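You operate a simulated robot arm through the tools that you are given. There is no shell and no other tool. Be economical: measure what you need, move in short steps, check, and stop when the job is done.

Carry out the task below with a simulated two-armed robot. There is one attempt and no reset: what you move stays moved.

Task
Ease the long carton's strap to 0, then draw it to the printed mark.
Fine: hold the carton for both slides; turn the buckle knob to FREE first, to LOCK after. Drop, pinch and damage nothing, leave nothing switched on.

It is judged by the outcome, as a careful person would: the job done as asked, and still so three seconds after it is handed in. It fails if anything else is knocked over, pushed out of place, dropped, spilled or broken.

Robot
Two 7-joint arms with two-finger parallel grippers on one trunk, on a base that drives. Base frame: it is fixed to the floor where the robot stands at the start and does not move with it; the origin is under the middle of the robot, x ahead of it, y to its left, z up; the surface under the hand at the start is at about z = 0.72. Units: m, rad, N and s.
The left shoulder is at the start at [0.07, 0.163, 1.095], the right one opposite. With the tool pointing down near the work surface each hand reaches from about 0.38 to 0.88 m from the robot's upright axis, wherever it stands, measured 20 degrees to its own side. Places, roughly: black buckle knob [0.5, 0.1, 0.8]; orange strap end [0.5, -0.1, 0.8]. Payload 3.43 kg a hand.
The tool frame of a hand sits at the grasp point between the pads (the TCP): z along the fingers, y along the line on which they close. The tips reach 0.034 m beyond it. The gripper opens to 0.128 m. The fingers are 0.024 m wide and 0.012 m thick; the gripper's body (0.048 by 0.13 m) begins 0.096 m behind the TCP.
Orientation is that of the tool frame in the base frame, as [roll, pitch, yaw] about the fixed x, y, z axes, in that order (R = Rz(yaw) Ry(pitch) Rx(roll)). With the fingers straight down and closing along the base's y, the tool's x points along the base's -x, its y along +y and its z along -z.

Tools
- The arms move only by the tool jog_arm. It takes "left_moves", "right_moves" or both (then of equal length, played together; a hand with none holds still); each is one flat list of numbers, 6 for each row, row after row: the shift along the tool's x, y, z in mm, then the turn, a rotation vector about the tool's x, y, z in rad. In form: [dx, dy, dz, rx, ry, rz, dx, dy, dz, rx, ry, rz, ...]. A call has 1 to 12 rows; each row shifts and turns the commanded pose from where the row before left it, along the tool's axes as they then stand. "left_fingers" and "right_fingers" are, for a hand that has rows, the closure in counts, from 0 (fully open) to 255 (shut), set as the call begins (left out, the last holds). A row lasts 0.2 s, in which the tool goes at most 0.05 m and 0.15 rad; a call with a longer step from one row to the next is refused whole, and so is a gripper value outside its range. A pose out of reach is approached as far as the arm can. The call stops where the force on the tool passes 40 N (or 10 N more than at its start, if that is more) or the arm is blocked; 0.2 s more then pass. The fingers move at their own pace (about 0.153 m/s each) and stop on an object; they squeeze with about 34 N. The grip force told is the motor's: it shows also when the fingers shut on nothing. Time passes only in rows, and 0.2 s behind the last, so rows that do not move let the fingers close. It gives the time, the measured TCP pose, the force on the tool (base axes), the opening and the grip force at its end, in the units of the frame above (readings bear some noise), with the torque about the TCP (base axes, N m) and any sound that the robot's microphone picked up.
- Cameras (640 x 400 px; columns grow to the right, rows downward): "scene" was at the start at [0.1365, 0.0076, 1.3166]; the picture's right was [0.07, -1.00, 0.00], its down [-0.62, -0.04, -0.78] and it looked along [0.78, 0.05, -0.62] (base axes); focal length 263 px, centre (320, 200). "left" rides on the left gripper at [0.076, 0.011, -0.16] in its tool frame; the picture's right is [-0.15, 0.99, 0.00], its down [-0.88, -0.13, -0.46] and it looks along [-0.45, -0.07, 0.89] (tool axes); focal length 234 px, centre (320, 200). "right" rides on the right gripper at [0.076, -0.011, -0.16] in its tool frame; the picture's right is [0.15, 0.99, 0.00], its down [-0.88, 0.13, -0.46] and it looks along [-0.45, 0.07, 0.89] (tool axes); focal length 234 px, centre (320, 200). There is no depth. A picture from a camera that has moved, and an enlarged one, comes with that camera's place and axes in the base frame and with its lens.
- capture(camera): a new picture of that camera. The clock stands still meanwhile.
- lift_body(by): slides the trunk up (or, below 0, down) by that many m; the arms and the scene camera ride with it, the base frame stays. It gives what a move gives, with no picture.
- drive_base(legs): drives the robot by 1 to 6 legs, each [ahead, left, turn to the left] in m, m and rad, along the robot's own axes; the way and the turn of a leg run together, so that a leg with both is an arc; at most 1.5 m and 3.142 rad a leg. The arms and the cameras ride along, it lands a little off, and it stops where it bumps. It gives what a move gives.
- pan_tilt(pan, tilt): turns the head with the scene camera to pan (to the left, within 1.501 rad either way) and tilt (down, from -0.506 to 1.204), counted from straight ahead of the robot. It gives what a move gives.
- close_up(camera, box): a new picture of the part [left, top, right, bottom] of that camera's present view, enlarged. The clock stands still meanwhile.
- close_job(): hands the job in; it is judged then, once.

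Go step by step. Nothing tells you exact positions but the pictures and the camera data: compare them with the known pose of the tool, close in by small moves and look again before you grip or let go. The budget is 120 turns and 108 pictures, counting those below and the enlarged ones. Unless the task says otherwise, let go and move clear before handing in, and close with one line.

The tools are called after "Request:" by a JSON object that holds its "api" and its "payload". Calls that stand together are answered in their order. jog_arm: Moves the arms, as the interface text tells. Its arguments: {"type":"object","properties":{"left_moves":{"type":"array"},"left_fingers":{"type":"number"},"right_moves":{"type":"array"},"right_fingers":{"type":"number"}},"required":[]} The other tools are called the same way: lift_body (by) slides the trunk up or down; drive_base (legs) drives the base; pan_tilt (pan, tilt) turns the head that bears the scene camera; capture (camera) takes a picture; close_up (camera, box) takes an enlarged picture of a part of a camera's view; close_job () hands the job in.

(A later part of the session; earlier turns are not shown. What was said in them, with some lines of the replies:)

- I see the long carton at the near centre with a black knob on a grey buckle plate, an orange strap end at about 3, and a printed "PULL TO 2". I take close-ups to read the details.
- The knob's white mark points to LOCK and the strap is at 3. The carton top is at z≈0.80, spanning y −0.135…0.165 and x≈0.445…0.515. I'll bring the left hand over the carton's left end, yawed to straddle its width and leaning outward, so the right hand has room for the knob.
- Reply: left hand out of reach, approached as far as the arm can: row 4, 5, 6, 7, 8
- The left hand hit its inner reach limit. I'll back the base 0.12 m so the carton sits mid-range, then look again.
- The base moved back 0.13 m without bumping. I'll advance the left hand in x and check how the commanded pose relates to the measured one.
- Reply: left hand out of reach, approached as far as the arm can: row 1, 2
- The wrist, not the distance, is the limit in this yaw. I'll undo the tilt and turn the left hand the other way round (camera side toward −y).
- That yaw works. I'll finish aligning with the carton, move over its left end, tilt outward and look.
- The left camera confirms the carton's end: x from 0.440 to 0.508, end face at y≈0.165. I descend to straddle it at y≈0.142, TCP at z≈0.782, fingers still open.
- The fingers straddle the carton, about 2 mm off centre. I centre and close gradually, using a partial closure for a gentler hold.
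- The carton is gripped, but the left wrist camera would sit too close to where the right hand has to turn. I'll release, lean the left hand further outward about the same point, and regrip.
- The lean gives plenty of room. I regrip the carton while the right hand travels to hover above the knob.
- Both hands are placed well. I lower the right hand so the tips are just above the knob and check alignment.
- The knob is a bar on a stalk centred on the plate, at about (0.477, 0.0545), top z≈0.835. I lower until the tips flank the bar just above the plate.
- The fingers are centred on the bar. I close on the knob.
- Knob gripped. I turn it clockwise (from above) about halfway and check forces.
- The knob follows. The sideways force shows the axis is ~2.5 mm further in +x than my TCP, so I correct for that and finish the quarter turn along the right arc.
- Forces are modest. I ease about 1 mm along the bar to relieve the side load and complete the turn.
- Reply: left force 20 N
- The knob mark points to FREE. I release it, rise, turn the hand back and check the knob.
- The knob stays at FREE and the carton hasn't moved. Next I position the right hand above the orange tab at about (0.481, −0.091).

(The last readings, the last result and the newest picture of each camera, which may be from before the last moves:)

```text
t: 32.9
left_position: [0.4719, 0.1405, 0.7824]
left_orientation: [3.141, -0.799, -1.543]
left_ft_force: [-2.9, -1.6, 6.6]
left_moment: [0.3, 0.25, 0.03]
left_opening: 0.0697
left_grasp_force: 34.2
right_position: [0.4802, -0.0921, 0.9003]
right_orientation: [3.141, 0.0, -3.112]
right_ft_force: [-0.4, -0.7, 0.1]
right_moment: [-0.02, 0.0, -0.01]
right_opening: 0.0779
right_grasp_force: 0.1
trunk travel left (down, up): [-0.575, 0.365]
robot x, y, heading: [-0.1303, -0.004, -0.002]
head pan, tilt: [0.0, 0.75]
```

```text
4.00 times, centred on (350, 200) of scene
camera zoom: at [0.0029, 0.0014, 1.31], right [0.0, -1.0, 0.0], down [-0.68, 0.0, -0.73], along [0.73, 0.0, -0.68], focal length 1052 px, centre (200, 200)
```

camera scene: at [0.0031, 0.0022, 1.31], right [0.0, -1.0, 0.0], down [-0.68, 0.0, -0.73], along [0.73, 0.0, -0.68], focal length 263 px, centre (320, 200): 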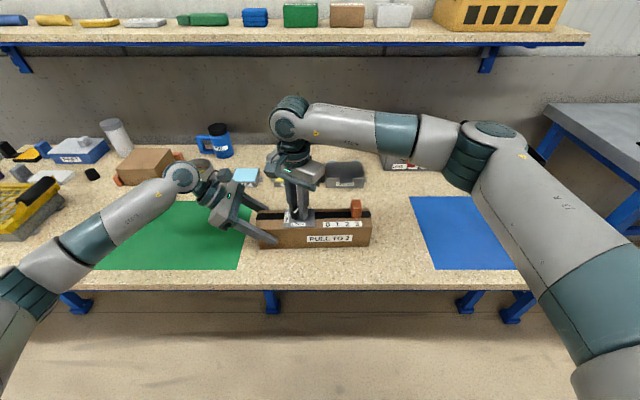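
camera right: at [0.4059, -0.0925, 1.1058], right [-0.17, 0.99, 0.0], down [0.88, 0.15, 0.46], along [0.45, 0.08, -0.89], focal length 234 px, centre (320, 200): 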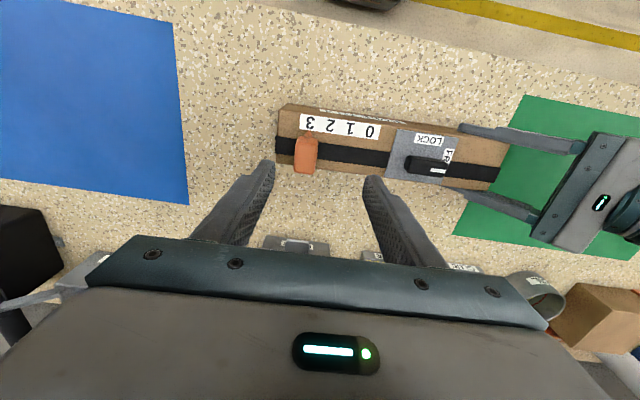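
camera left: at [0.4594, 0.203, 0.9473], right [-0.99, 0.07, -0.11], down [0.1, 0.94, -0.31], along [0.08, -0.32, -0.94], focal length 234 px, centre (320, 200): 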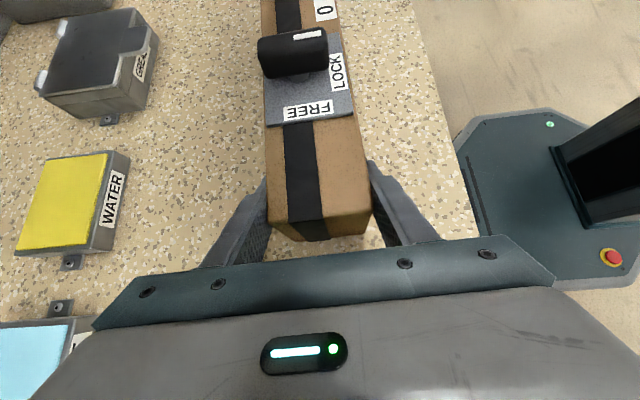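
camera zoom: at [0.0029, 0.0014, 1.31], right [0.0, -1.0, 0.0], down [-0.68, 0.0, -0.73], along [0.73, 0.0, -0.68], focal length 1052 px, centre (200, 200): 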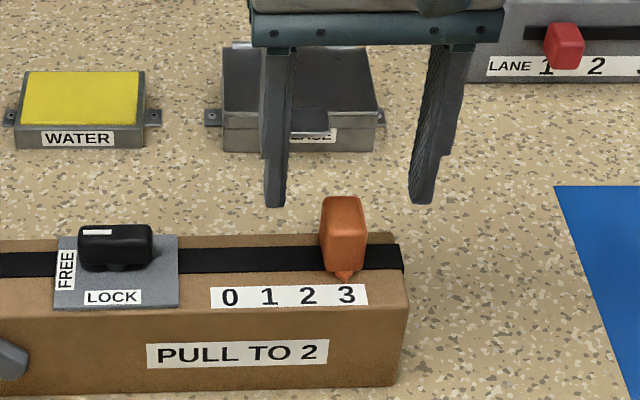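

The tab centre is at y≈−0.0905, almost centred between the fingers. I descend around it and close.

Request:
{"api": "jog_arm", "payload": {"right_moves": [0, 1, 20, 0, 0, 0, 0, 0, 20, 0, 0, 0, 0, 0, 14, 0, 0, 0, 0, 0, 0, 0, 0, 0]}}

Request:
{"api": "close_up", "payload": {"camera": "scene", "box": [270, 150, 430, 250]}}

Request:
{"api": "close_up", "payload": {"camera": "right", "box": [200, 60, 440, 210]}}

```text
t: 33.9
left_position: [0.4731, 0.1406, 0.7815]
left_orientation: [3.141, -0.799, -1.54]
left_ft_force: [-1.3, -3.3, 6.4]
left_moment: [-0.02, 0.15, -0.07]
left_opening: 0.0696
left_grasp_force: 33.9
right_position: [0.4803, -0.0911, 0.8469]
right_orientation: [-3.141, 0.002, -3.113]
right_ft_force: [-0.3, 0.1, 0.1]
right_moment: [-0.01, -0.03, -0.01]
right_opening: 0.0779
right_grasp_force: 0.1
trunk travel left (down, up): [-0.575, 0.365]
robot x, y, heading: [-0.1267, -0.003, 0.002]
head pan, tilt: [0.0, 0.75]
```

```text
4.00 times, centred on (350, 200) of scene
camera zoom: at [0.003, 0.0013, 1.31], right [0.0, -1.0, 0.0], down [-0.68, 0.0, -0.73], along [0.73, 0.0, -0.68], focal length 1052 px, centre (200, 200)
```

zoom: 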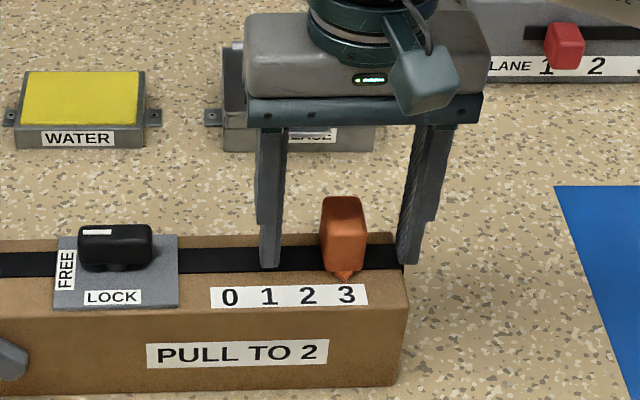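

```text
2.67 times, centred on (320, 135) of right
camera zoom: at [0.4041, -0.1057, 1.0068], right [-0.18, 0.98, 0.0], down [0.88, 0.16, 0.46], along [0.45, 0.08, -0.89], focal length 624 px, centre (320, 373)
```

zoom: 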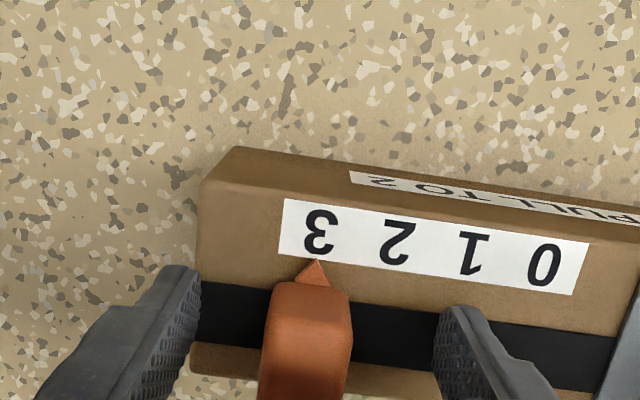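

The tab is ~2 mm toward −y from mid-finger. I shift and close.

Request:
{"api": "jog_arm", "payload": {"right_moves": [0, -2, 0, 0, 0, 0, 0, 0, 0, 0, 0, 0, 0, 0, 0, 0, 0, 0, 0, 0, 0, 0, 0, 0], "right_fingers": 205}}

Request:
{"api": "close_up", "payload": {"camera": "scene", "box": [270, 150, 430, 250]}}

Request:
{"api": "close_up", "payload": {"camera": "right", "box": [200, 60, 440, 210]}}

```text
t: 34.9
left_position: [0.4735, 0.1415, 0.782]
left_orientation: [3.141, -0.798, -1.54]
left_ft_force: [-1.2, -2.5, 6.9]
left_moment: [-0.1, 0.09, -0.11]
left_opening: 0.0697
left_grasp_force: 33.8
right_position: [0.482, -0.0924, 0.846]
right_orientation: [-3.141, 0.001, -3.112]
right_ft_force: [1.1, 1.1, 0.4]
right_moment: [0.0, -0.03, -0.02]
right_opening: 0.0262
right_grasp_force: 0.9
trunk travel left (down, up): [-0.575, 0.365]
robot x, y, heading: [-0.1291, -0.0004, -0.004]
head pan, tilt: [0.0, 0.75]
```

```text
4.00 times, centred on (350, 200) of scene
camera zoom: at [0.0031, 0.0014, 1.31], right [0.0, -1.0, 0.0], down [-0.68, 0.0, -0.73], along [0.73, 0.0, -0.68], focal length 1052 px, centre (200, 200)
```

zoom: 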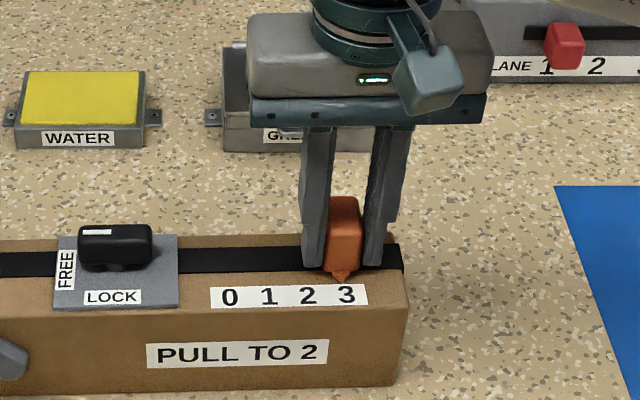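

```text
2.67 times, centred on (320, 135) of right
camera zoom: at [0.4041, -0.1074, 1.0068], right [-0.18, 0.98, 0.0], down [0.88, 0.16, 0.46], along [0.45, 0.08, -0.89], focal length 624 px, centre (320, 373)
```

zoom: 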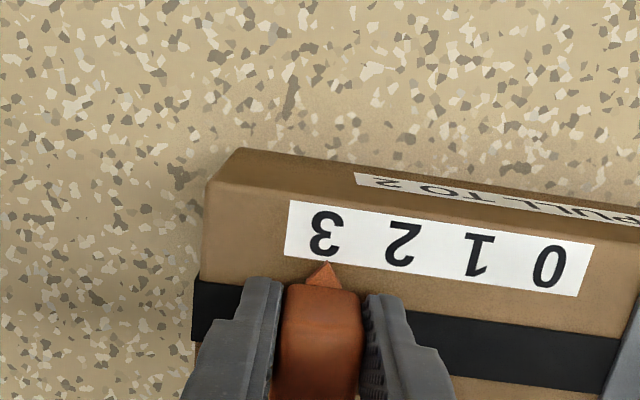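

The fingers only reached their commanded width; I close a little further to grip.

Request:
{"api": "jog_arm", "payload": {"right_moves": [0, 0, 0, 0, 0, 0, 0, 0, 0, 0, 0, 0], "right_fingers": 225}}

```text
t: 35.5
left_position: [0.4726, 0.1414, 0.7816]
left_orientation: [3.14, -0.8, -1.538]
left_ft_force: [-0.7, -1.8, 7.4]
left_moment: [-0.03, 0.11, -0.09]
left_opening: 0.0697
left_grasp_force: 34.2
right_position: [0.4798, -0.0909, 0.8458]
right_orientation: [3.141, -0.001, -3.114]
right_ft_force: [-0.8, -0.3, 0.4]
right_moment: [-0.01, 0.0, 0.07]
right_opening: 0.0248
right_grasp_force: 34.0
trunk travel left (down, up): [-0.575, 0.365]
robot x, y, heading: [-0.1335, 0.0017, -0.001]
head pan, tilt: [0.0, 0.75]
```

Tab gripped with the carton held. I ease it toward 0 slowly.

Request:
{"api": "jog_arm", "payload": {"right_moves": [0, 3, 0, 0, 0, 0, 0, 5, 0, 0, 0, 0, 0, 5, 0, 0, 0, 0, 0, 5, 0, 0, 0, 0, 0, 5, 0, 0, 0, 0, 0, 5, 0, 0, 0, 0, 0, 2, 0, 0, 0, 0, 0, 0, 0, 0, 0, 0]}}

Request:
{"api": "close_up", "payload": {"camera": "scene", "box": [250, 150, 410, 250]}}

```text
t: 37.3
left_position: [0.4724, 0.1414, 0.7809]
left_orientation: [-3.141, -0.799, -1.541]
left_ft_force: [1.3, -1.2, 5.7]
left_moment: [0.64, 0.15, 0.14]
left_opening: 0.0698
left_grasp_force: 34.0
right_position: [0.48, -0.0623, 0.8467]
right_orientation: [3.139, 0.0, -3.112]
right_ft_force: [0.5, 0.5, 2.1]
right_moment: [-0.05, -0.06, 0.03]
right_opening: 0.0251
right_grasp_force: 33.5
trunk travel left (down, up): [-0.575, 0.365]
robot x, y, heading: [-0.1317, -0.0003, 0.002]
head pan, tilt: [0.0, 0.75]
```

```text
4.00 times, centred on (330, 200) of scene
camera zoom: at [0.0031, 0.0015, 1.31], right [0.0, -1.0, 0.0], down [-0.68, 0.0, -0.73], along [0.73, 0.0, -0.68], focal length 1052 px, centre (280, 200)
```

zoom: 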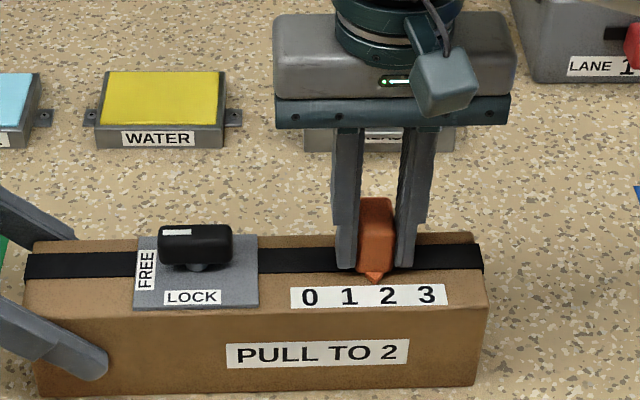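

Sliding freely; the pointer is between 1 and 2. I continue 35 mm slowly.

Request:
{"api": "jog_arm", "payload": {"right_moves": [0, 3, 0, 0, 0, 0, 0, 5, 0, 0, 0, 0, 0, 5, 0, 0, 0, 0, 0, 5, 0, 0, 0, 0, 0, 5, 0, 0, 0, 0, 0, 5, 0, 0, 0, 0, 0, 4, 0, 0, 0, 0, 0, 3, 0, 0, 0, 0, 0, 0, 0, 0, 0, 0]}}

Request:
{"api": "close_up", "payload": {"camera": "scene", "box": [290, 190, 370, 240]}}

Request:
{"api": "close_up", "payload": {"camera": "right", "box": [200, 60, 440, 210]}}

```text
t: 39.3
left_position: [0.4727, 0.142, 0.7813]
left_orientation: [-3.139, -0.798, -1.54]
left_ft_force: [2.0, -0.1, 8.5]
left_moment: [0.25, 0.18, 0.5]
left_opening: 0.0699
left_grasp_force: 34.0
right_position: [0.4789, -0.0256, 0.8455]
right_orientation: [3.141, 0.0, -3.114]
right_ft_force: [-2.8, 0.2, 0.2]
right_moment: [-0.13, 0.18, 0.01]
right_opening: 0.0248
right_grasp_force: 33.8
trunk travel left (down, up): [-0.575, 0.365]
robot x, y, heading: [-0.1259, -0.0004, -0.002]
head pan, tilt: [0.0, 0.75]
```

```text
8.00 times, centred on (330, 215) of scene
camera zoom: at [0.003, 0.0017, 1.31], right [0.0, -1.0, 0.0], down [-0.68, 0.0, -0.73], along [0.73, 0.0, -0.68], focal length 2104 px, centre (240, 80)
```

zoom: 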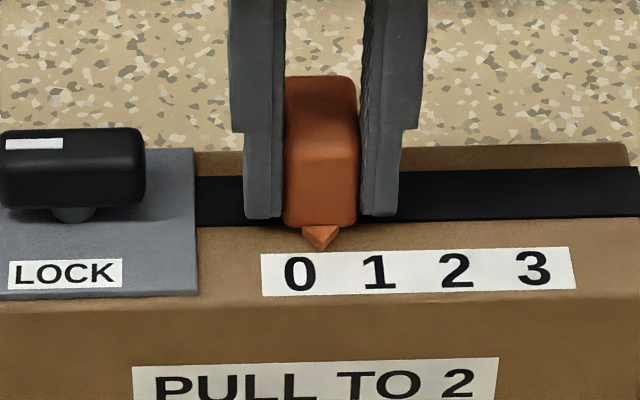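

```text
2.67 times, centred on (320, 135) of right
camera zoom: at [0.4023, -0.0414, 1.0069], right [-0.18, 0.98, 0.0], down [0.88, 0.16, 0.46], along [0.45, 0.08, -0.89], focal length 624 px, centre (320, 373)
```

zoom: 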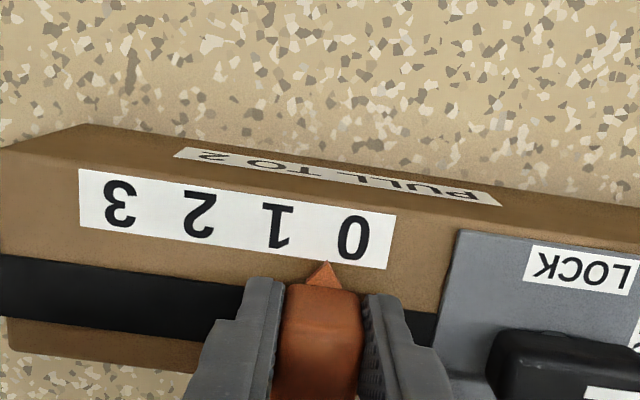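

The pointer is about 7 mm short of 0. I move 6.5 mm more and look.

Request:
{"api": "jog_arm", "payload": {"right_moves": [0, 3, 0, 0, 0, 0, 0, 3.5, 0, 0, 0, 0, 0, 0, 0, 0, 0, 0, 0, 0, 0, 0, 0, 0]}}

Request:
{"api": "close_up", "payload": {"camera": "scene", "box": [290, 190, 370, 240]}}

Request:
{"api": "close_up", "payload": {"camera": "right", "box": [200, 60, 440, 210]}}

```text
t: 40.3
left_position: [0.4721, 0.1413, 0.781]
left_orientation: [3.14, -0.8, -1.54]
left_ft_force: [3.8, -0.1, 8.1]
left_moment: [0.43, 0.26, 0.56]
left_opening: 0.0699
left_grasp_force: 33.7
right_position: [0.4782, -0.0185, 0.8466]
right_orientation: [3.141, 0.0, -3.114]
right_ft_force: [-3.4, 0.4, -0.6]
right_moment: [-0.02, 0.13, 0.09]
right_opening: 0.0251
right_grasp_force: 33.7
trunk travel left (down, up): [-0.575, 0.365]
robot x, y, heading: [-0.1333, -0.0019, -0.002]
head pan, tilt: [0.0, 0.75]
```

```text
8.00 times, centred on (330, 215) of scene
camera zoom: at [0.0031, 0.0017, 1.31], right [0.0, -1.0, 0.0], down [-0.68, 0.0, -0.73], along [0.73, 0.0, -0.68], focal length 2104 px, centre (240, 80)
```

zoom: 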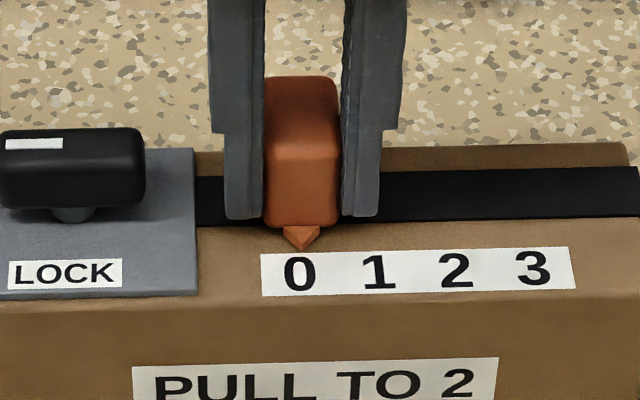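

```text
2.67 times, centred on (320, 135) of right
camera zoom: at [0.4022, -0.0353, 1.0068], right [-0.18, 0.98, 0.0], down [0.88, 0.16, 0.46], along [0.45, 0.08, -0.89], focal length 624 px, centre (320, 373)
```

zoom: 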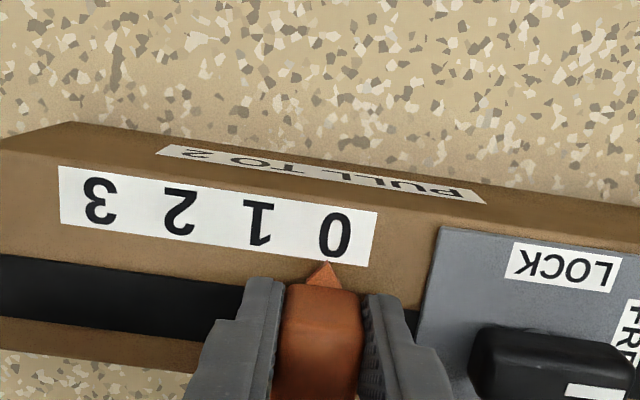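

About 1.3 mm remains to 0 by both views. I make that last small move.

Request:
{"api": "jog_arm", "payload": {"right_moves": [0, 1.3, 0, 0, 0, 0, 0, 0, 0, 0, 0, 0, 0, 0, 0, 0, 0, 0]}}

Request:
{"api": "close_up", "payload": {"camera": "scene", "box": [310, 205, 350, 230]}}

Request:
{"api": "close_up", "payload": {"camera": "right", "box": [260, 110, 380, 185]}}

```text
t: 41.1
left_position: [0.4723, 0.142, 0.7812]
left_orientation: [3.141, -0.799, -1.54]
left_ft_force: [3.9, 0.3, 6.3]
left_moment: [0.22, 0.2, 0.67]
left_opening: 0.0697
left_grasp_force: 34.6
right_position: [0.479, -0.0183, 0.8467]
right_orientation: [3.142, 0.0, -3.111]
right_ft_force: [-5.0, -1.1, -0.2]
right_moment: [-0.01, 0.13, 0.06]
right_opening: 0.0247
right_grasp_force: 34.3
trunk travel left (down, up): [-0.575, 0.365]
robot x, y, heading: [-0.1294, 0.0019, -0.004]
head pan, tilt: [0.0, 0.75]
```

```text
16.00 times, centred on (330, 218) of scene
camera zoom: at [0.0031, 0.0017, 1.31], right [0.0, -1.0, 0.0], down [-0.68, 0.0, -0.73], along [0.73, 0.0, -0.68], focal length 4208 px, centre (160, -80)
```

zoom: 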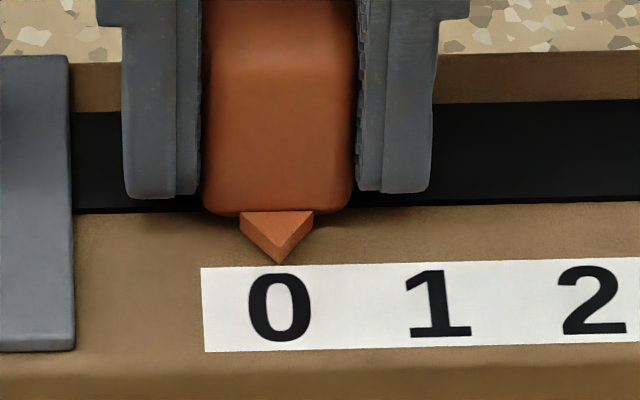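

```text
5.33 times, centred on (320, 148) of right
camera zoom: at [0.4023, -0.0342, 1.0068], right [-0.18, 0.98, 0.0], down [0.88, 0.16, 0.46], along [0.45, 0.08, -0.89], focal length 1249 px, centre (320, 480)
```

zoom: 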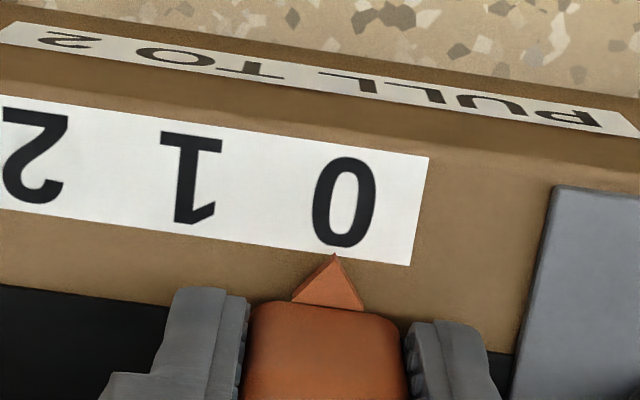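

The pointer is on 0 in both views. Now I draw the strap back towards 2, 46 mm first.

Request:
{"api": "jog_arm", "payload": {"right_moves": [0, -3, 0, 0, 0, 0, 0, -5, 0, 0, 0, 0, 0, -5, 0, 0, 0, 0, 0, -5, 0, 0, 0, 0, 0, -5, 0, 0, 0, 0, 0, -5, 0, 0, 0, 0, 0, -5, 0, 0, 0, 0, 0, -5, 0, 0, 0, 0, 0, -5, 0, 0, 0, 0, 0, -3, 0, 0, 0, 0, 0, 0, 0, 0, 0, 0]}}

Request:
{"api": "close_up", "payload": {"camera": "scene", "box": [325, 205, 365, 230]}}

Request:
{"api": "close_up", "payload": {"camera": "right", "box": [260, 110, 380, 185]}}

```text
t: 43.5
left_position: [0.4723, 0.1407, 0.781]
left_orientation: [-3.141, -0.799, -1.54]
left_ft_force: [0.3, 0.5, 8.2]
left_moment: [-0.69, -0.24, -0.06]
left_opening: 0.0694
left_grasp_force: 34.0
right_position: [0.4796, -0.0655, 0.8461]
right_orientation: [3.14, 0.0, -3.112]
right_ft_force: [0.2, 0.6, -0.3]
right_moment: [0.01, 0.02, 0.1]
right_opening: 0.0248
right_grasp_force: 33.9
trunk travel left (down, up): [-0.575, 0.365]
robot x, y, heading: [-0.1269, -0.0006, 0.002]
head pan, tilt: [0.0, 0.75]
```

```text
16.00 times, centred on (345, 218) of scene
camera zoom: at [0.0032, 0.0017, 1.31], right [0.0, -1.0, 0.0], down [-0.68, 0.0, -0.73], along [0.73, 0.0, -0.68], focal length 4208 px, centre (-80, -80)
```

zoom: 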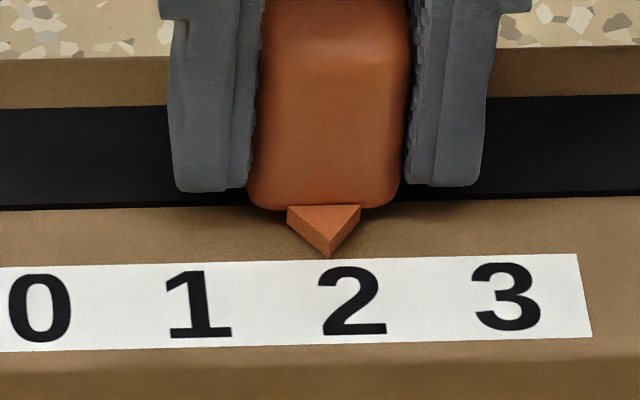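

```text
5.33 times, centred on (320, 148) of right
camera zoom: at [0.4036, -0.0808, 1.0068], right [-0.17, 0.98, 0.0], down [0.88, 0.16, 0.46], along [0.45, 0.08, -0.89], focal length 1249 px, centre (320, 480)
```

zoom: 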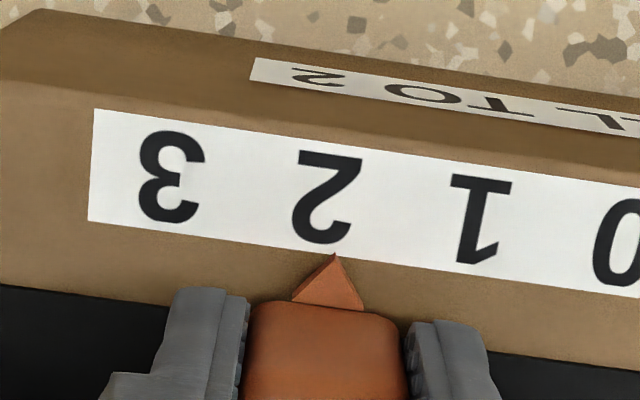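

About 3 mm remains to 2. I move it and check.

Request:
{"api": "jog_arm", "payload": {"right_moves": [0, -3, 0, 0, 0, 0, 0, 0, 0, 0, 0, 0, 0, 0, 0, 0, 0, 0]}}

Request:
{"api": "close_up", "payload": {"camera": "scene", "box": [325, 205, 365, 230]}}

Request:
{"api": "close_up", "payload": {"camera": "right", "box": [260, 110, 380, 185]}}

```text
t: 44.3
left_position: [0.4729, 0.1421, 0.7823]
left_orientation: [-3.141, -0.801, -1.54]
left_ft_force: [0.4, 0.0, 10.2]
left_moment: [-0.45, -0.15, -0.09]
left_opening: 0.0696
left_grasp_force: 34.1
right_position: [0.4789, -0.069, 0.8461]
right_orientation: [3.141, -0.001, -3.113]
right_ft_force: [1.1, -1.2, -0.6]
right_moment: [0.02, -0.01, 0.06]
right_opening: 0.0249
right_grasp_force: 33.5
trunk travel left (down, up): [-0.575, 0.365]
robot x, y, heading: [-0.128, 0.0007, -0.003]
head pan, tilt: [0.0, 0.75]
```

```text
16.00 times, centred on (345, 218) of scene
camera zoom: at [0.0032, 0.0016, 1.31], right [0.0, -1.0, 0.0], down [-0.68, 0.0, -0.73], along [0.73, 0.0, -0.68], focal length 4208 px, centre (-80, -80)
```

zoom: 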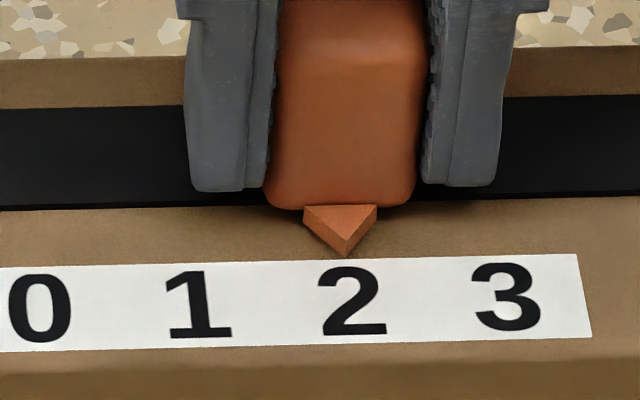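

```text
5.33 times, centred on (320, 148) of right
camera zoom: at [0.4037, -0.0836, 1.0069], right [-0.18, 0.98, 0.0], down [0.88, 0.16, 0.46], along [0.45, 0.08, -0.89], focal length 1249 px, centre (320, 480)
```

zoom: 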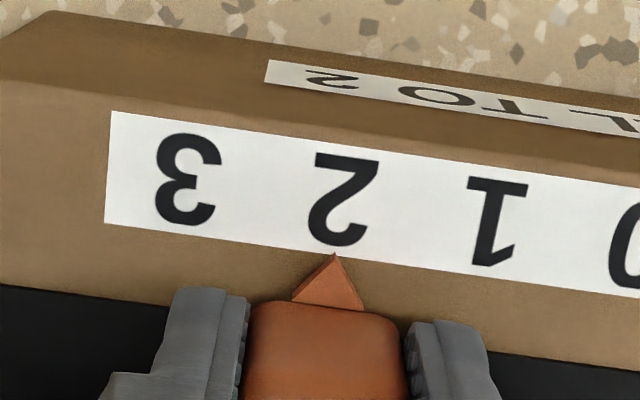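

The pointer is on 2 within a fraction of a millimetre in both views. I release the tab, rise, and verify it stays.

Request:
{"api": "jog_arm", "payload": {"right_moves": [0, 0, 0, 0, 0, 0, 0, 0, 0, 0, 0, 0, 0, 0, 0, 0, 0, 0, 0, 0, -25, 0, 0, 0, 0, 0, -35, 0, 0, 0, 0, 0, -40, 0, 0, 0], "right_fingers": 150}}

Request:
{"api": "close_up", "payload": {"camera": "scene", "box": [325, 205, 365, 230]}}

Request:
{"api": "close_up", "payload": {"camera": "right", "box": [260, 90, 420, 190]}}

```text
t: 45.7
left_position: [0.4728, 0.1417, 0.7824]
left_orientation: [-3.141, -0.798, -1.54]
left_ft_force: [0.2, 0.0, 9.3]
left_moment: [0.05, -0.01, 0.24]
left_opening: 0.0697
left_grasp_force: 34.6
right_position: [0.4811, -0.0686, 0.9473]
right_orientation: [-3.141, -0.002, -3.112]
right_ft_force: [0.3, -0.2, -0.6]
right_moment: [0.0, 0.05, -0.01]
right_opening: 0.0525
right_grasp_force: 0.0
trunk travel left (down, up): [-0.575, 0.365]
robot x, y, heading: [-0.1289, 0.0023, -0.003]
head pan, tilt: [0.0, 0.75]
```

```text
16.00 times, centred on (345, 218) of scene
camera zoom: at [0.0028, 0.0017, 1.31], right [0.0, -1.0, 0.0], down [-0.68, 0.0, -0.73], along [0.73, 0.0, -0.68], focal length 4208 px, centre (-80, -80)
```

zoom: 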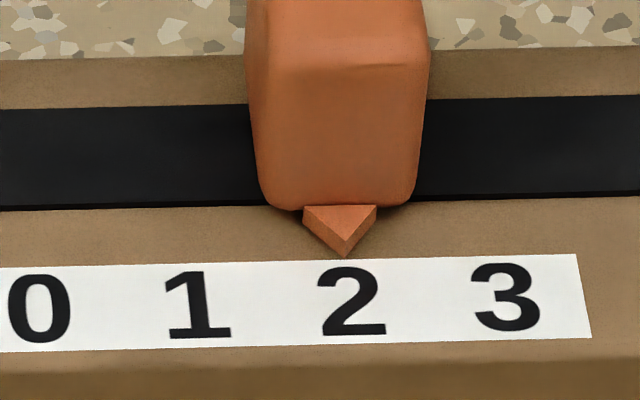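

```text
4.00 times, centred on (340, 140) of right
camera zoom: at [0.4035, -0.0842, 1.1077], right [-0.18, 0.98, 0.0], down [0.88, 0.16, 0.46], along [0.45, 0.08, -0.89], focal length 937 px, centre (240, 440)
```

zoom: 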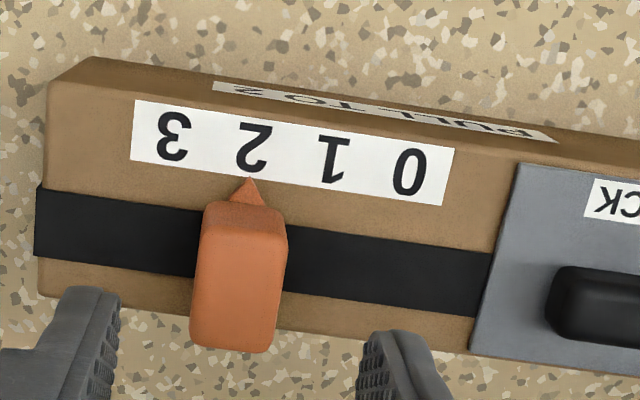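

The strap stayed on 2. Now I turn the right hand a quarter, return above the knob, and check alignment.

Request:
{"api": "jog_arm", "payload": {"right_moves": [0, 0, 0, 0, 0, 0.1428, 0, 0, 0, 0, 0, 0.1428, 0, 0, 0, 0, 0, 0.1428, 0, 0, 0, 0, 0, 0.1428, 0, 0, 0, 0, 0, 0.1428, 0, 0, 0, 0, 0, 0.1428, 0, 0, 0, 0, 0, 0.1428, 0, 0, 0, 0, 0, 0.1428, 0, 0, 0, 0, 0, 0.1428, 0, 0, 0, 0, 0, 0.1428, 0, 0, 0, 0, 0, 0.1428, 0, 0, 0, 0, 0, 0]}}

Request:
{"api": "jog_arm", "payload": {"right_moves": [41.2, 0, 0, 0, 0, 0, 41.2, 0, 0, 0, 0, 0, 41.2, 3, 0, 0, 0, 0, 0, 0, 25, 0, 0, 0, 0, 0, 22, 0, 0, 0, 0, 0, 0, 0, 0, 0], "right_fingers": 135}}

Request:
{"api": "close_up", "payload": {"camera": "right", "box": [200, 90, 440, 240]}}

Request:
{"api": "close_up", "payload": {"camera": "scene", "box": [230, 150, 390, 250]}}

```text
t: 48.3
left_position: [0.4719, 0.1406, 0.7815]
left_orientation: [3.141, -0.799, -1.54]
left_ft_force: [-1.6, 0.7, 7.2]
left_moment: [0.08, 0.07, 0.06]
left_opening: 0.0699
left_grasp_force: 33.8
right_position: [0.4795, -0.0675, 0.9462]
right_orientation: [-3.141, -0.001, 1.598]
right_ft_force: [1.0, -0.2, -0.4]
right_moment: [0.01, 0.01, 0.0]
right_opening: 0.0526
right_grasp_force: 0.0
trunk travel left (down, up): [-0.575, 0.365]
robot x, y, heading: [-0.1319, 0.0003, -0.005]
head pan, tilt: [0.0, 0.75]
```

```text
t: 49.7
left_position: [0.4726, 0.141, 0.782]
left_orientation: [-3.141, -0.799, -1.539]
left_ft_force: [-0.7, -2.1, 7.1]
left_moment: [0.46, 0.08, 0.08]
left_opening: 0.0697
left_grasp_force: 33.8
right_position: [0.4799, 0.0552, 0.8999]
right_orientation: [3.141, 0.0, 1.601]
right_ft_force: [-0.5, -0.7, 0.2]
right_moment: [-0.01, 0.0, 0.03]
right_opening: 0.0603
right_grasp_force: 0.1
trunk travel left (down, up): [-0.575, 0.365]
robot x, y, heading: [-0.1284, 0.0027, 0.001]
head pan, tilt: [0.0, 0.75]
```

```text
2.67 times, centred on (320, 165) of right
camera zoom: at [0.4648, 0.1289, 1.0604], right [0.98, 0.18, 0.0], down [0.16, -0.88, 0.46], along [0.08, -0.45, -0.89], focal length 624 px, centre (320, 293)
```

zoom: 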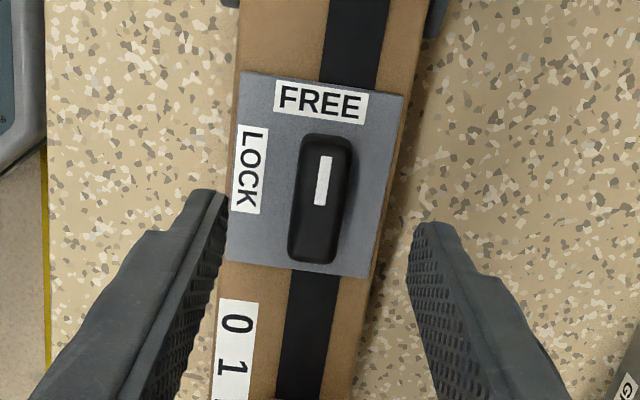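

```text
4.00 times, centred on (310, 200) of scene
camera zoom: at [0.003, 0.0014, 1.31], right [0.0, -1.0, 0.0], down [-0.68, 0.0, -0.73], along [0.73, 0.0, -0.68], focal length 1052 px, centre (360, 200)
```

zoom: 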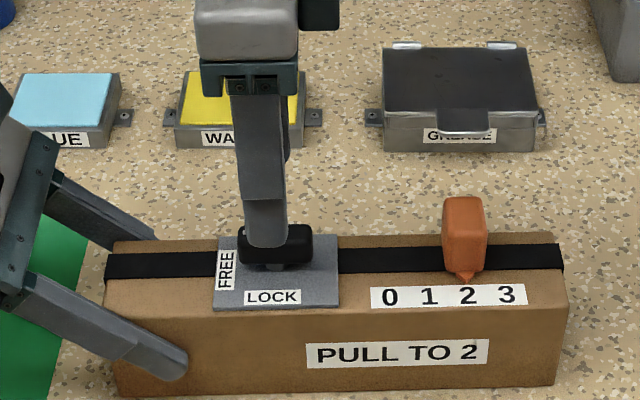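

Aligned over the knob. I descend and grip it.

Request:
{"api": "jog_arm", "payload": {"right_moves": [0, 0, 20, 0, 0, 0, 0, 0, 20, 0, 0, 0, 0, 0, 15, 0, 0, 0, 0, 0, 0, 0, 0, 0]}}

Request:
{"api": "close_up", "payload": {"camera": "right", "box": [200, 90, 440, 240]}}

Request:
{"api": "jog_arm", "payload": {"right_moves": [0, 0, 0, 0, 0, 0, 0, 0, 0, 0, 0, 0, 0, 0, 0, 0, 0, 0], "right_fingers": 225}}

```text
t: 50.7
left_position: [0.4722, 0.1417, 0.7819]
left_orientation: [-3.141, -0.8, -1.541]
left_ft_force: [-0.8, -2.4, 5.8]
left_moment: [0.47, 0.11, 0.0]
left_opening: 0.0698
left_grasp_force: 33.8
right_position: [0.4786, 0.0564, 0.8436]
right_orientation: [-3.142, 0.001, 1.6]
right_ft_force: [0.4, 0.2, 0.3]
right_moment: [0.01, -0.01, 0.0]
right_opening: 0.0601
right_grasp_force: 0.0
trunk travel left (down, up): [-0.575, 0.365]
robot x, y, heading: [-0.1304, -0.0015, -0.001]
head pan, tilt: [0.0, 0.75]
```

```text
2.67 times, centred on (320, 165) of right
camera zoom: at [0.4648, 0.1291, 1.0049], right [0.98, 0.18, 0.0], down [0.16, -0.88, 0.46], along [0.08, -0.45, -0.89], focal length 624 px, centre (320, 293)
```

zoom: 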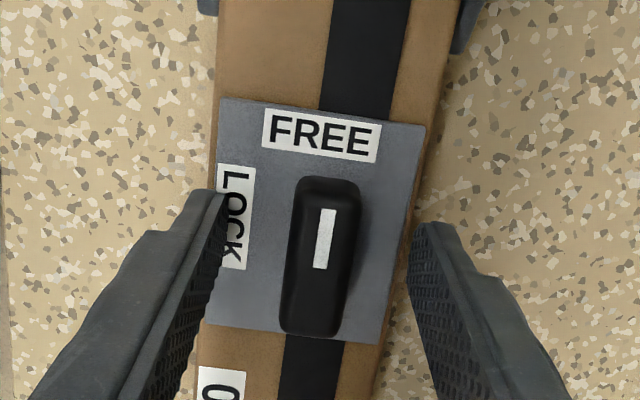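

```text
t: 51.5
left_position: [0.4725, 0.1415, 0.7813]
left_orientation: [3.14, -0.8, -1.539]
left_ft_force: [-0.4, -1.4, 5.7]
left_moment: [0.2, 0.09, 0.08]
left_opening: 0.0697
left_grasp_force: 34.1
right_position: [0.4798, 0.0555, 0.8446]
right_orientation: [3.141, 0.0, 1.601]
right_ft_force: [-0.9, -1.4, -0.4]
right_moment: [0.13, -0.01, 0.02]
right_opening: 0.0194
right_grasp_force: 34.0
trunk travel left (down, up): [-0.575, 0.365]
robot x, y, heading: [-0.1272, -0.0007, -0.002]
head pan, tilt: [0.0, 0.75]
```

The knob is gripped; I turn it back toward LOCK in steps.

Request:
{"api": "jog_arm", "payload": {"right_moves": [0, 0, 0, 0, 0, -0.1, 0, 0, 0, 0, 0, -0.1, 0, 0, 0, 0, 0, -0.1, 0, 0, 0, 0, 0, -0.1, 0, 0, 0, 0, 0, -0.1, 0, 0, 0, 0, 0, -0.1, 0, 0, 0, 0, 0, -0.1, 0, 0, 0, 0, 0, 0]}}

```text
t: 53.3
left_position: [0.4729, 0.1424, 0.7818]
left_orientation: [-3.141, -0.799, -1.538]
left_ft_force: [10.7, 1.0, -0.2]
left_moment: [-0.17, 0.82, 0.74]
left_opening: 0.0696
left_grasp_force: 33.8
right_position: [0.4796, 0.0555, 0.8456]
right_orientation: [3.141, 0.0, 2.302]
right_ft_force: [-13.1, -3.8, 6.6]
right_moment: [-0.27, 0.05, 0.01]
right_opening: 0.0191
right_grasp_force: 34.1
trunk travel left (down, up): [-0.575, 0.365]
robot x, y, heading: [-0.131, 0.0007, -0.001]
head pan, tilt: [0.0, 0.75]
```

Sideways load is modest; I relieve it by ~1.4 mm and finish the turn along the corrected arc.

Request:
{"api": "jog_arm", "payload": {"right_moves": [0.6, -1.3, 0, 0, 0, 0, 0, -0.17, 0, 0, 0, -0.1, 0, -0.17, 0, 0, 0, -0.1, 0, -0.17, 0, 0, 0, -0.1, 0, -0.17, 0, 0, 0, -0.1, 0, -0.17, 0, 0, 0, -0.1, 0, 0, 0, 0, 0, 0]}}

```text
t: 54.9
left_position: [0.4728, 0.14, 0.7819]
left_orientation: [3.141, -0.801, -1.541]
left_ft_force: [1.4, 0.6, 4.1]
left_moment: [0.66, -0.64, -0.17]
left_opening: 0.0695
left_grasp_force: 33.7
right_position: [0.4773, 0.0546, 0.8451]
right_orientation: [3.141, -0.002, 2.8]
right_ft_force: [2.6, 2.9, 3.9]
right_moment: [0.21, 0.39, 0.0]
right_opening: 0.019
right_grasp_force: 34.0
trunk travel left (down, up): [-0.575, 0.365]
robot x, y, heading: [-0.1254, 0.0006, -0.001]
head pan, tilt: [0.0, 0.75]
```

Forces are low. I complete the last 0.38 rad and look.

Request:
{"api": "jog_arm", "payload": {"right_moves": [0, 0, 0, 0, 0, -0.095, 0, 0, 0, 0, 0, -0.095, 0, 0, 0, 0, 0, -0.095, 0, 0, 0, 0, 0, -0.09, 0, 0, 0, 0, 0, 0]}}

Request:
{"api": "close_up", "payload": {"camera": "right", "box": [200, 60, 440, 210]}}

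```text
t: 56.1
left_position: [0.472, 0.1416, 0.7816]
left_orientation: [-3.141, -0.798, -1.54]
left_ft_force: [-3.5, 3.5, 5.9]
left_moment: [-0.45, -0.37, -0.15]
left_opening: 0.0698
left_grasp_force: 33.9
right_position: [0.4784, 0.054, 0.8442]
right_orientation: [-3.139, 0.001, -3.106]
right_ft_force: [5.8, -1.6, 2.4]
right_moment: [-0.01, -0.37, -0.06]
right_opening: 0.0197
right_grasp_force: 34.1
trunk travel left (down, up): [-0.575, 0.365]
robot x, y, heading: [-0.1312, -0.0011, -0.004]
head pan, tilt: [0.0, 0.75]
```

```text
2.67 times, centred on (320, 135) of right
camera zoom: at [0.4012, 0.0388, 1.0048], right [-0.18, 0.98, 0.0], down [0.88, 0.16, 0.46], along [0.45, 0.08, -0.89], focal length 624 px, centre (320, 373)
```

zoom: 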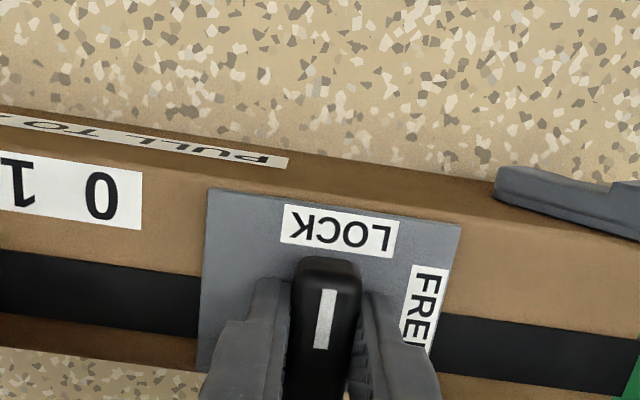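

The knob is back at LOCK, matching its first picture. I release it, rise, and check.

Request:
{"api": "jog_arm", "payload": {"right_moves": [0, 0, 0, 0, 0, 0, 0, 0, 0, 0, 0, 0, 0, 0, 0, 0, 0, 0, 0, 0, -25, 0, 0, 0, 0, 0, -35, 0, 0, 0, 0, 0, -45, 0, 0, 0, 0, -45, -15, 0, 0, 0, 0, -45, -15, 0, 0, 0, 0, -45, -15, 0, 0, 0, 0, -45, -15, 0, 0, 0], "right_fingers": 140}}

Request:
{"api": "close_up", "payload": {"camera": "scene", "box": [230, 170, 390, 270]}}

Request:
{"api": "close_up", "payload": {"camera": "left", "box": [200, 0, 440, 150]}}

Request:
{"api": "capture", "payload": {"camera": "right"}}

```text
t: 58.3
left_position: [0.4715, 0.1415, 0.7815]
left_orientation: [-3.141, -0.799, -1.539]
left_ft_force: [-0.4, -3.9, 6.4]
left_moment: [0.38, 0.11, 0.09]
left_opening: 0.0696
left_grasp_force: 34.1
right_position: [0.4837, -0.1272, 1.0091]
right_orientation: [3.141, -0.002, -3.106]
right_ft_force: [-0.1, -1.2, -0.2]
right_moment: [-0.02, 0.01, -0.02]
right_opening: 0.0578
right_grasp_force: 0.0
trunk travel left (down, up): [-0.575, 0.365]
robot x, y, heading: [-0.128, -0.0027, 0.001]
head pan, tilt: [0.0, 0.75]
```

```text
4.00 times, centred on (310, 220) of scene
camera zoom: at [0.0031, 0.0008, 1.3099], right [0.0, -1.0, 0.0], down [-0.68, 0.0, -0.73], along [0.73, 0.0, -0.68], focal length 1052 px, centre (360, 120)
```

zoom: 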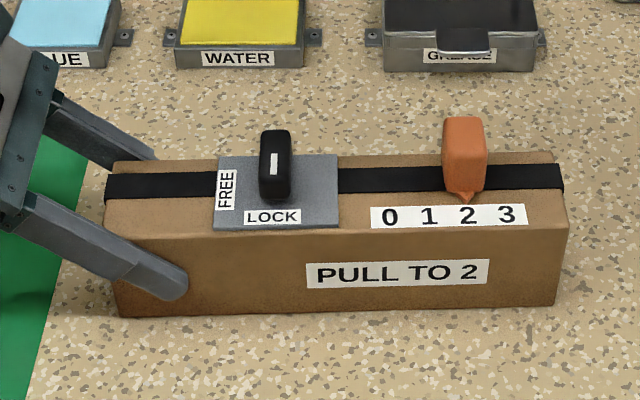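

```text
2.67 times, centred on (320, 75) of left
camera zoom: at [0.4594, 0.2028, 0.9469], right [-0.99, 0.07, -0.1], down [0.1, 0.94, -0.31], along [0.08, -0.32, -0.94], focal length 624 px, centre (320, 533)
```

zoom: 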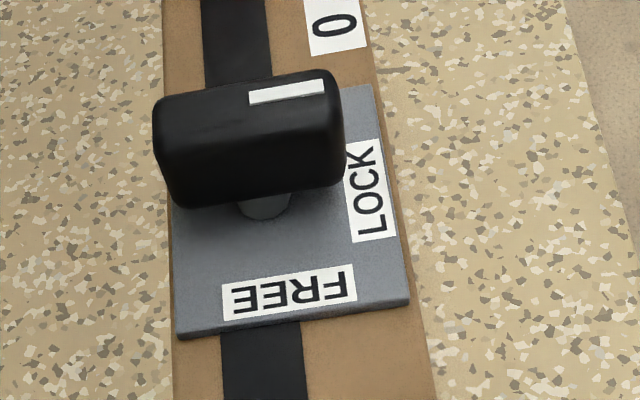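

```text
49 pictures are left
camera right: at [0.4072, -0.1425, 1.1698], right [-0.18, 0.98, 0.0], down [0.88, 0.16, 0.46], along [0.45, 0.08, -0.89], focal length 234 px, centre (320, 200)
```

right: 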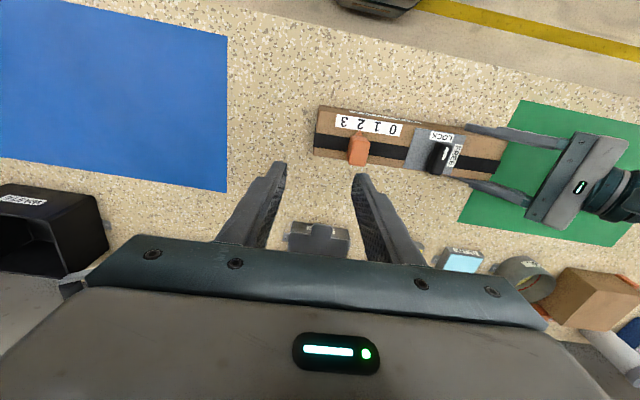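

All reads right: LOCK, strap at 2, carton unmoved. I open the left hand and retract along its approach line.

Request:
{"api": "jog_arm", "payload": {"left_moves": [0, 0, 0, 0, 0, 0, 0, 0, 0, 0, 0, 0, 0, 0, 0, 0, 0, 0, 10, 0, -20, 0, 0, 0, 15, 0, -30, 0, 0, 0, 20, 0, -35, 0, 0, 0, 20, 0, -35, 0, 0, 0, 20, 0, -35, 0, 0, 0, 0, 0, 0, 0, 0, 0], "left_fingers": 50}}

Request:
{"api": "capture", "payload": {"camera": "scene"}}

Request:
{"api": "close_up", "payload": {"camera": "scene", "box": [230, 170, 390, 270]}}

```text
t: 60.3
left_position: [0.4703, 0.194, 0.9495]
left_orientation: [3.14, -0.799, -1.539]
left_ft_force: [-0.3, 0.0, -0.5]
left_moment: [0.01, 0.0, 0.01]
left_opening: 0.1029
left_grasp_force: 0.0
right_position: [0.4848, -0.126, 1.0098]
right_orientation: [-3.142, -0.001, -3.107]
right_ft_force: [0.3, 0.0, -1.1]
right_moment: [0.03, 0.01, 0.0]
right_opening: 0.0578
right_grasp_force: 0.1
trunk travel left (down, up): [-0.575, 0.365]
robot x, y, heading: [-0.1302, -0.0026, 0.001]
head pan, tilt: [0.0, 0.75]
```

```text
48 pictures are left
camera scene: at [0.0041, 0.002, 1.3099], right [0.0, -1.0, 0.0], down [-0.68, 0.0, -0.73], along [0.73, 0.0, -0.68], focal length 263 px, centre (320, 200)
```

scene: 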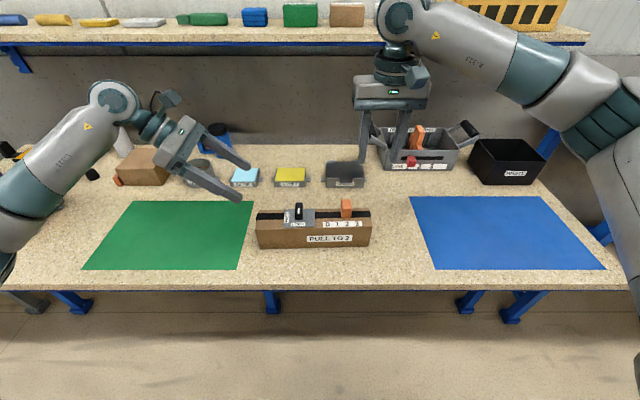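

```text
4.00 times, centred on (310, 220) of scene
camera zoom: at [0.0041, 0.002, 1.3099], right [0.0, -1.0, 0.0], down [-0.68, 0.0, -0.73], along [0.73, 0.0, -0.68], focal length 1052 px, centre (360, 120)
```

zoom: 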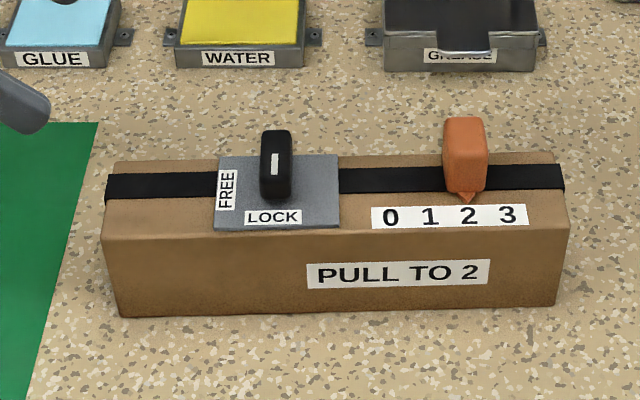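

The carton stands undisturbed, the pointer is at 2, the knob is at LOCK, and both hands are clear. I hand the job in.

Request:
{"api": "close_job", "payload": {}}

```text
The job is handed in.
```

The strap was eased to 0 and drawn to 2, the mark printed on the carton. I turned the knob to FREE first and to LOCK after, and held the carton throughout both slides. The last pictures show the carton undamaged and in its place, and both hands clear.
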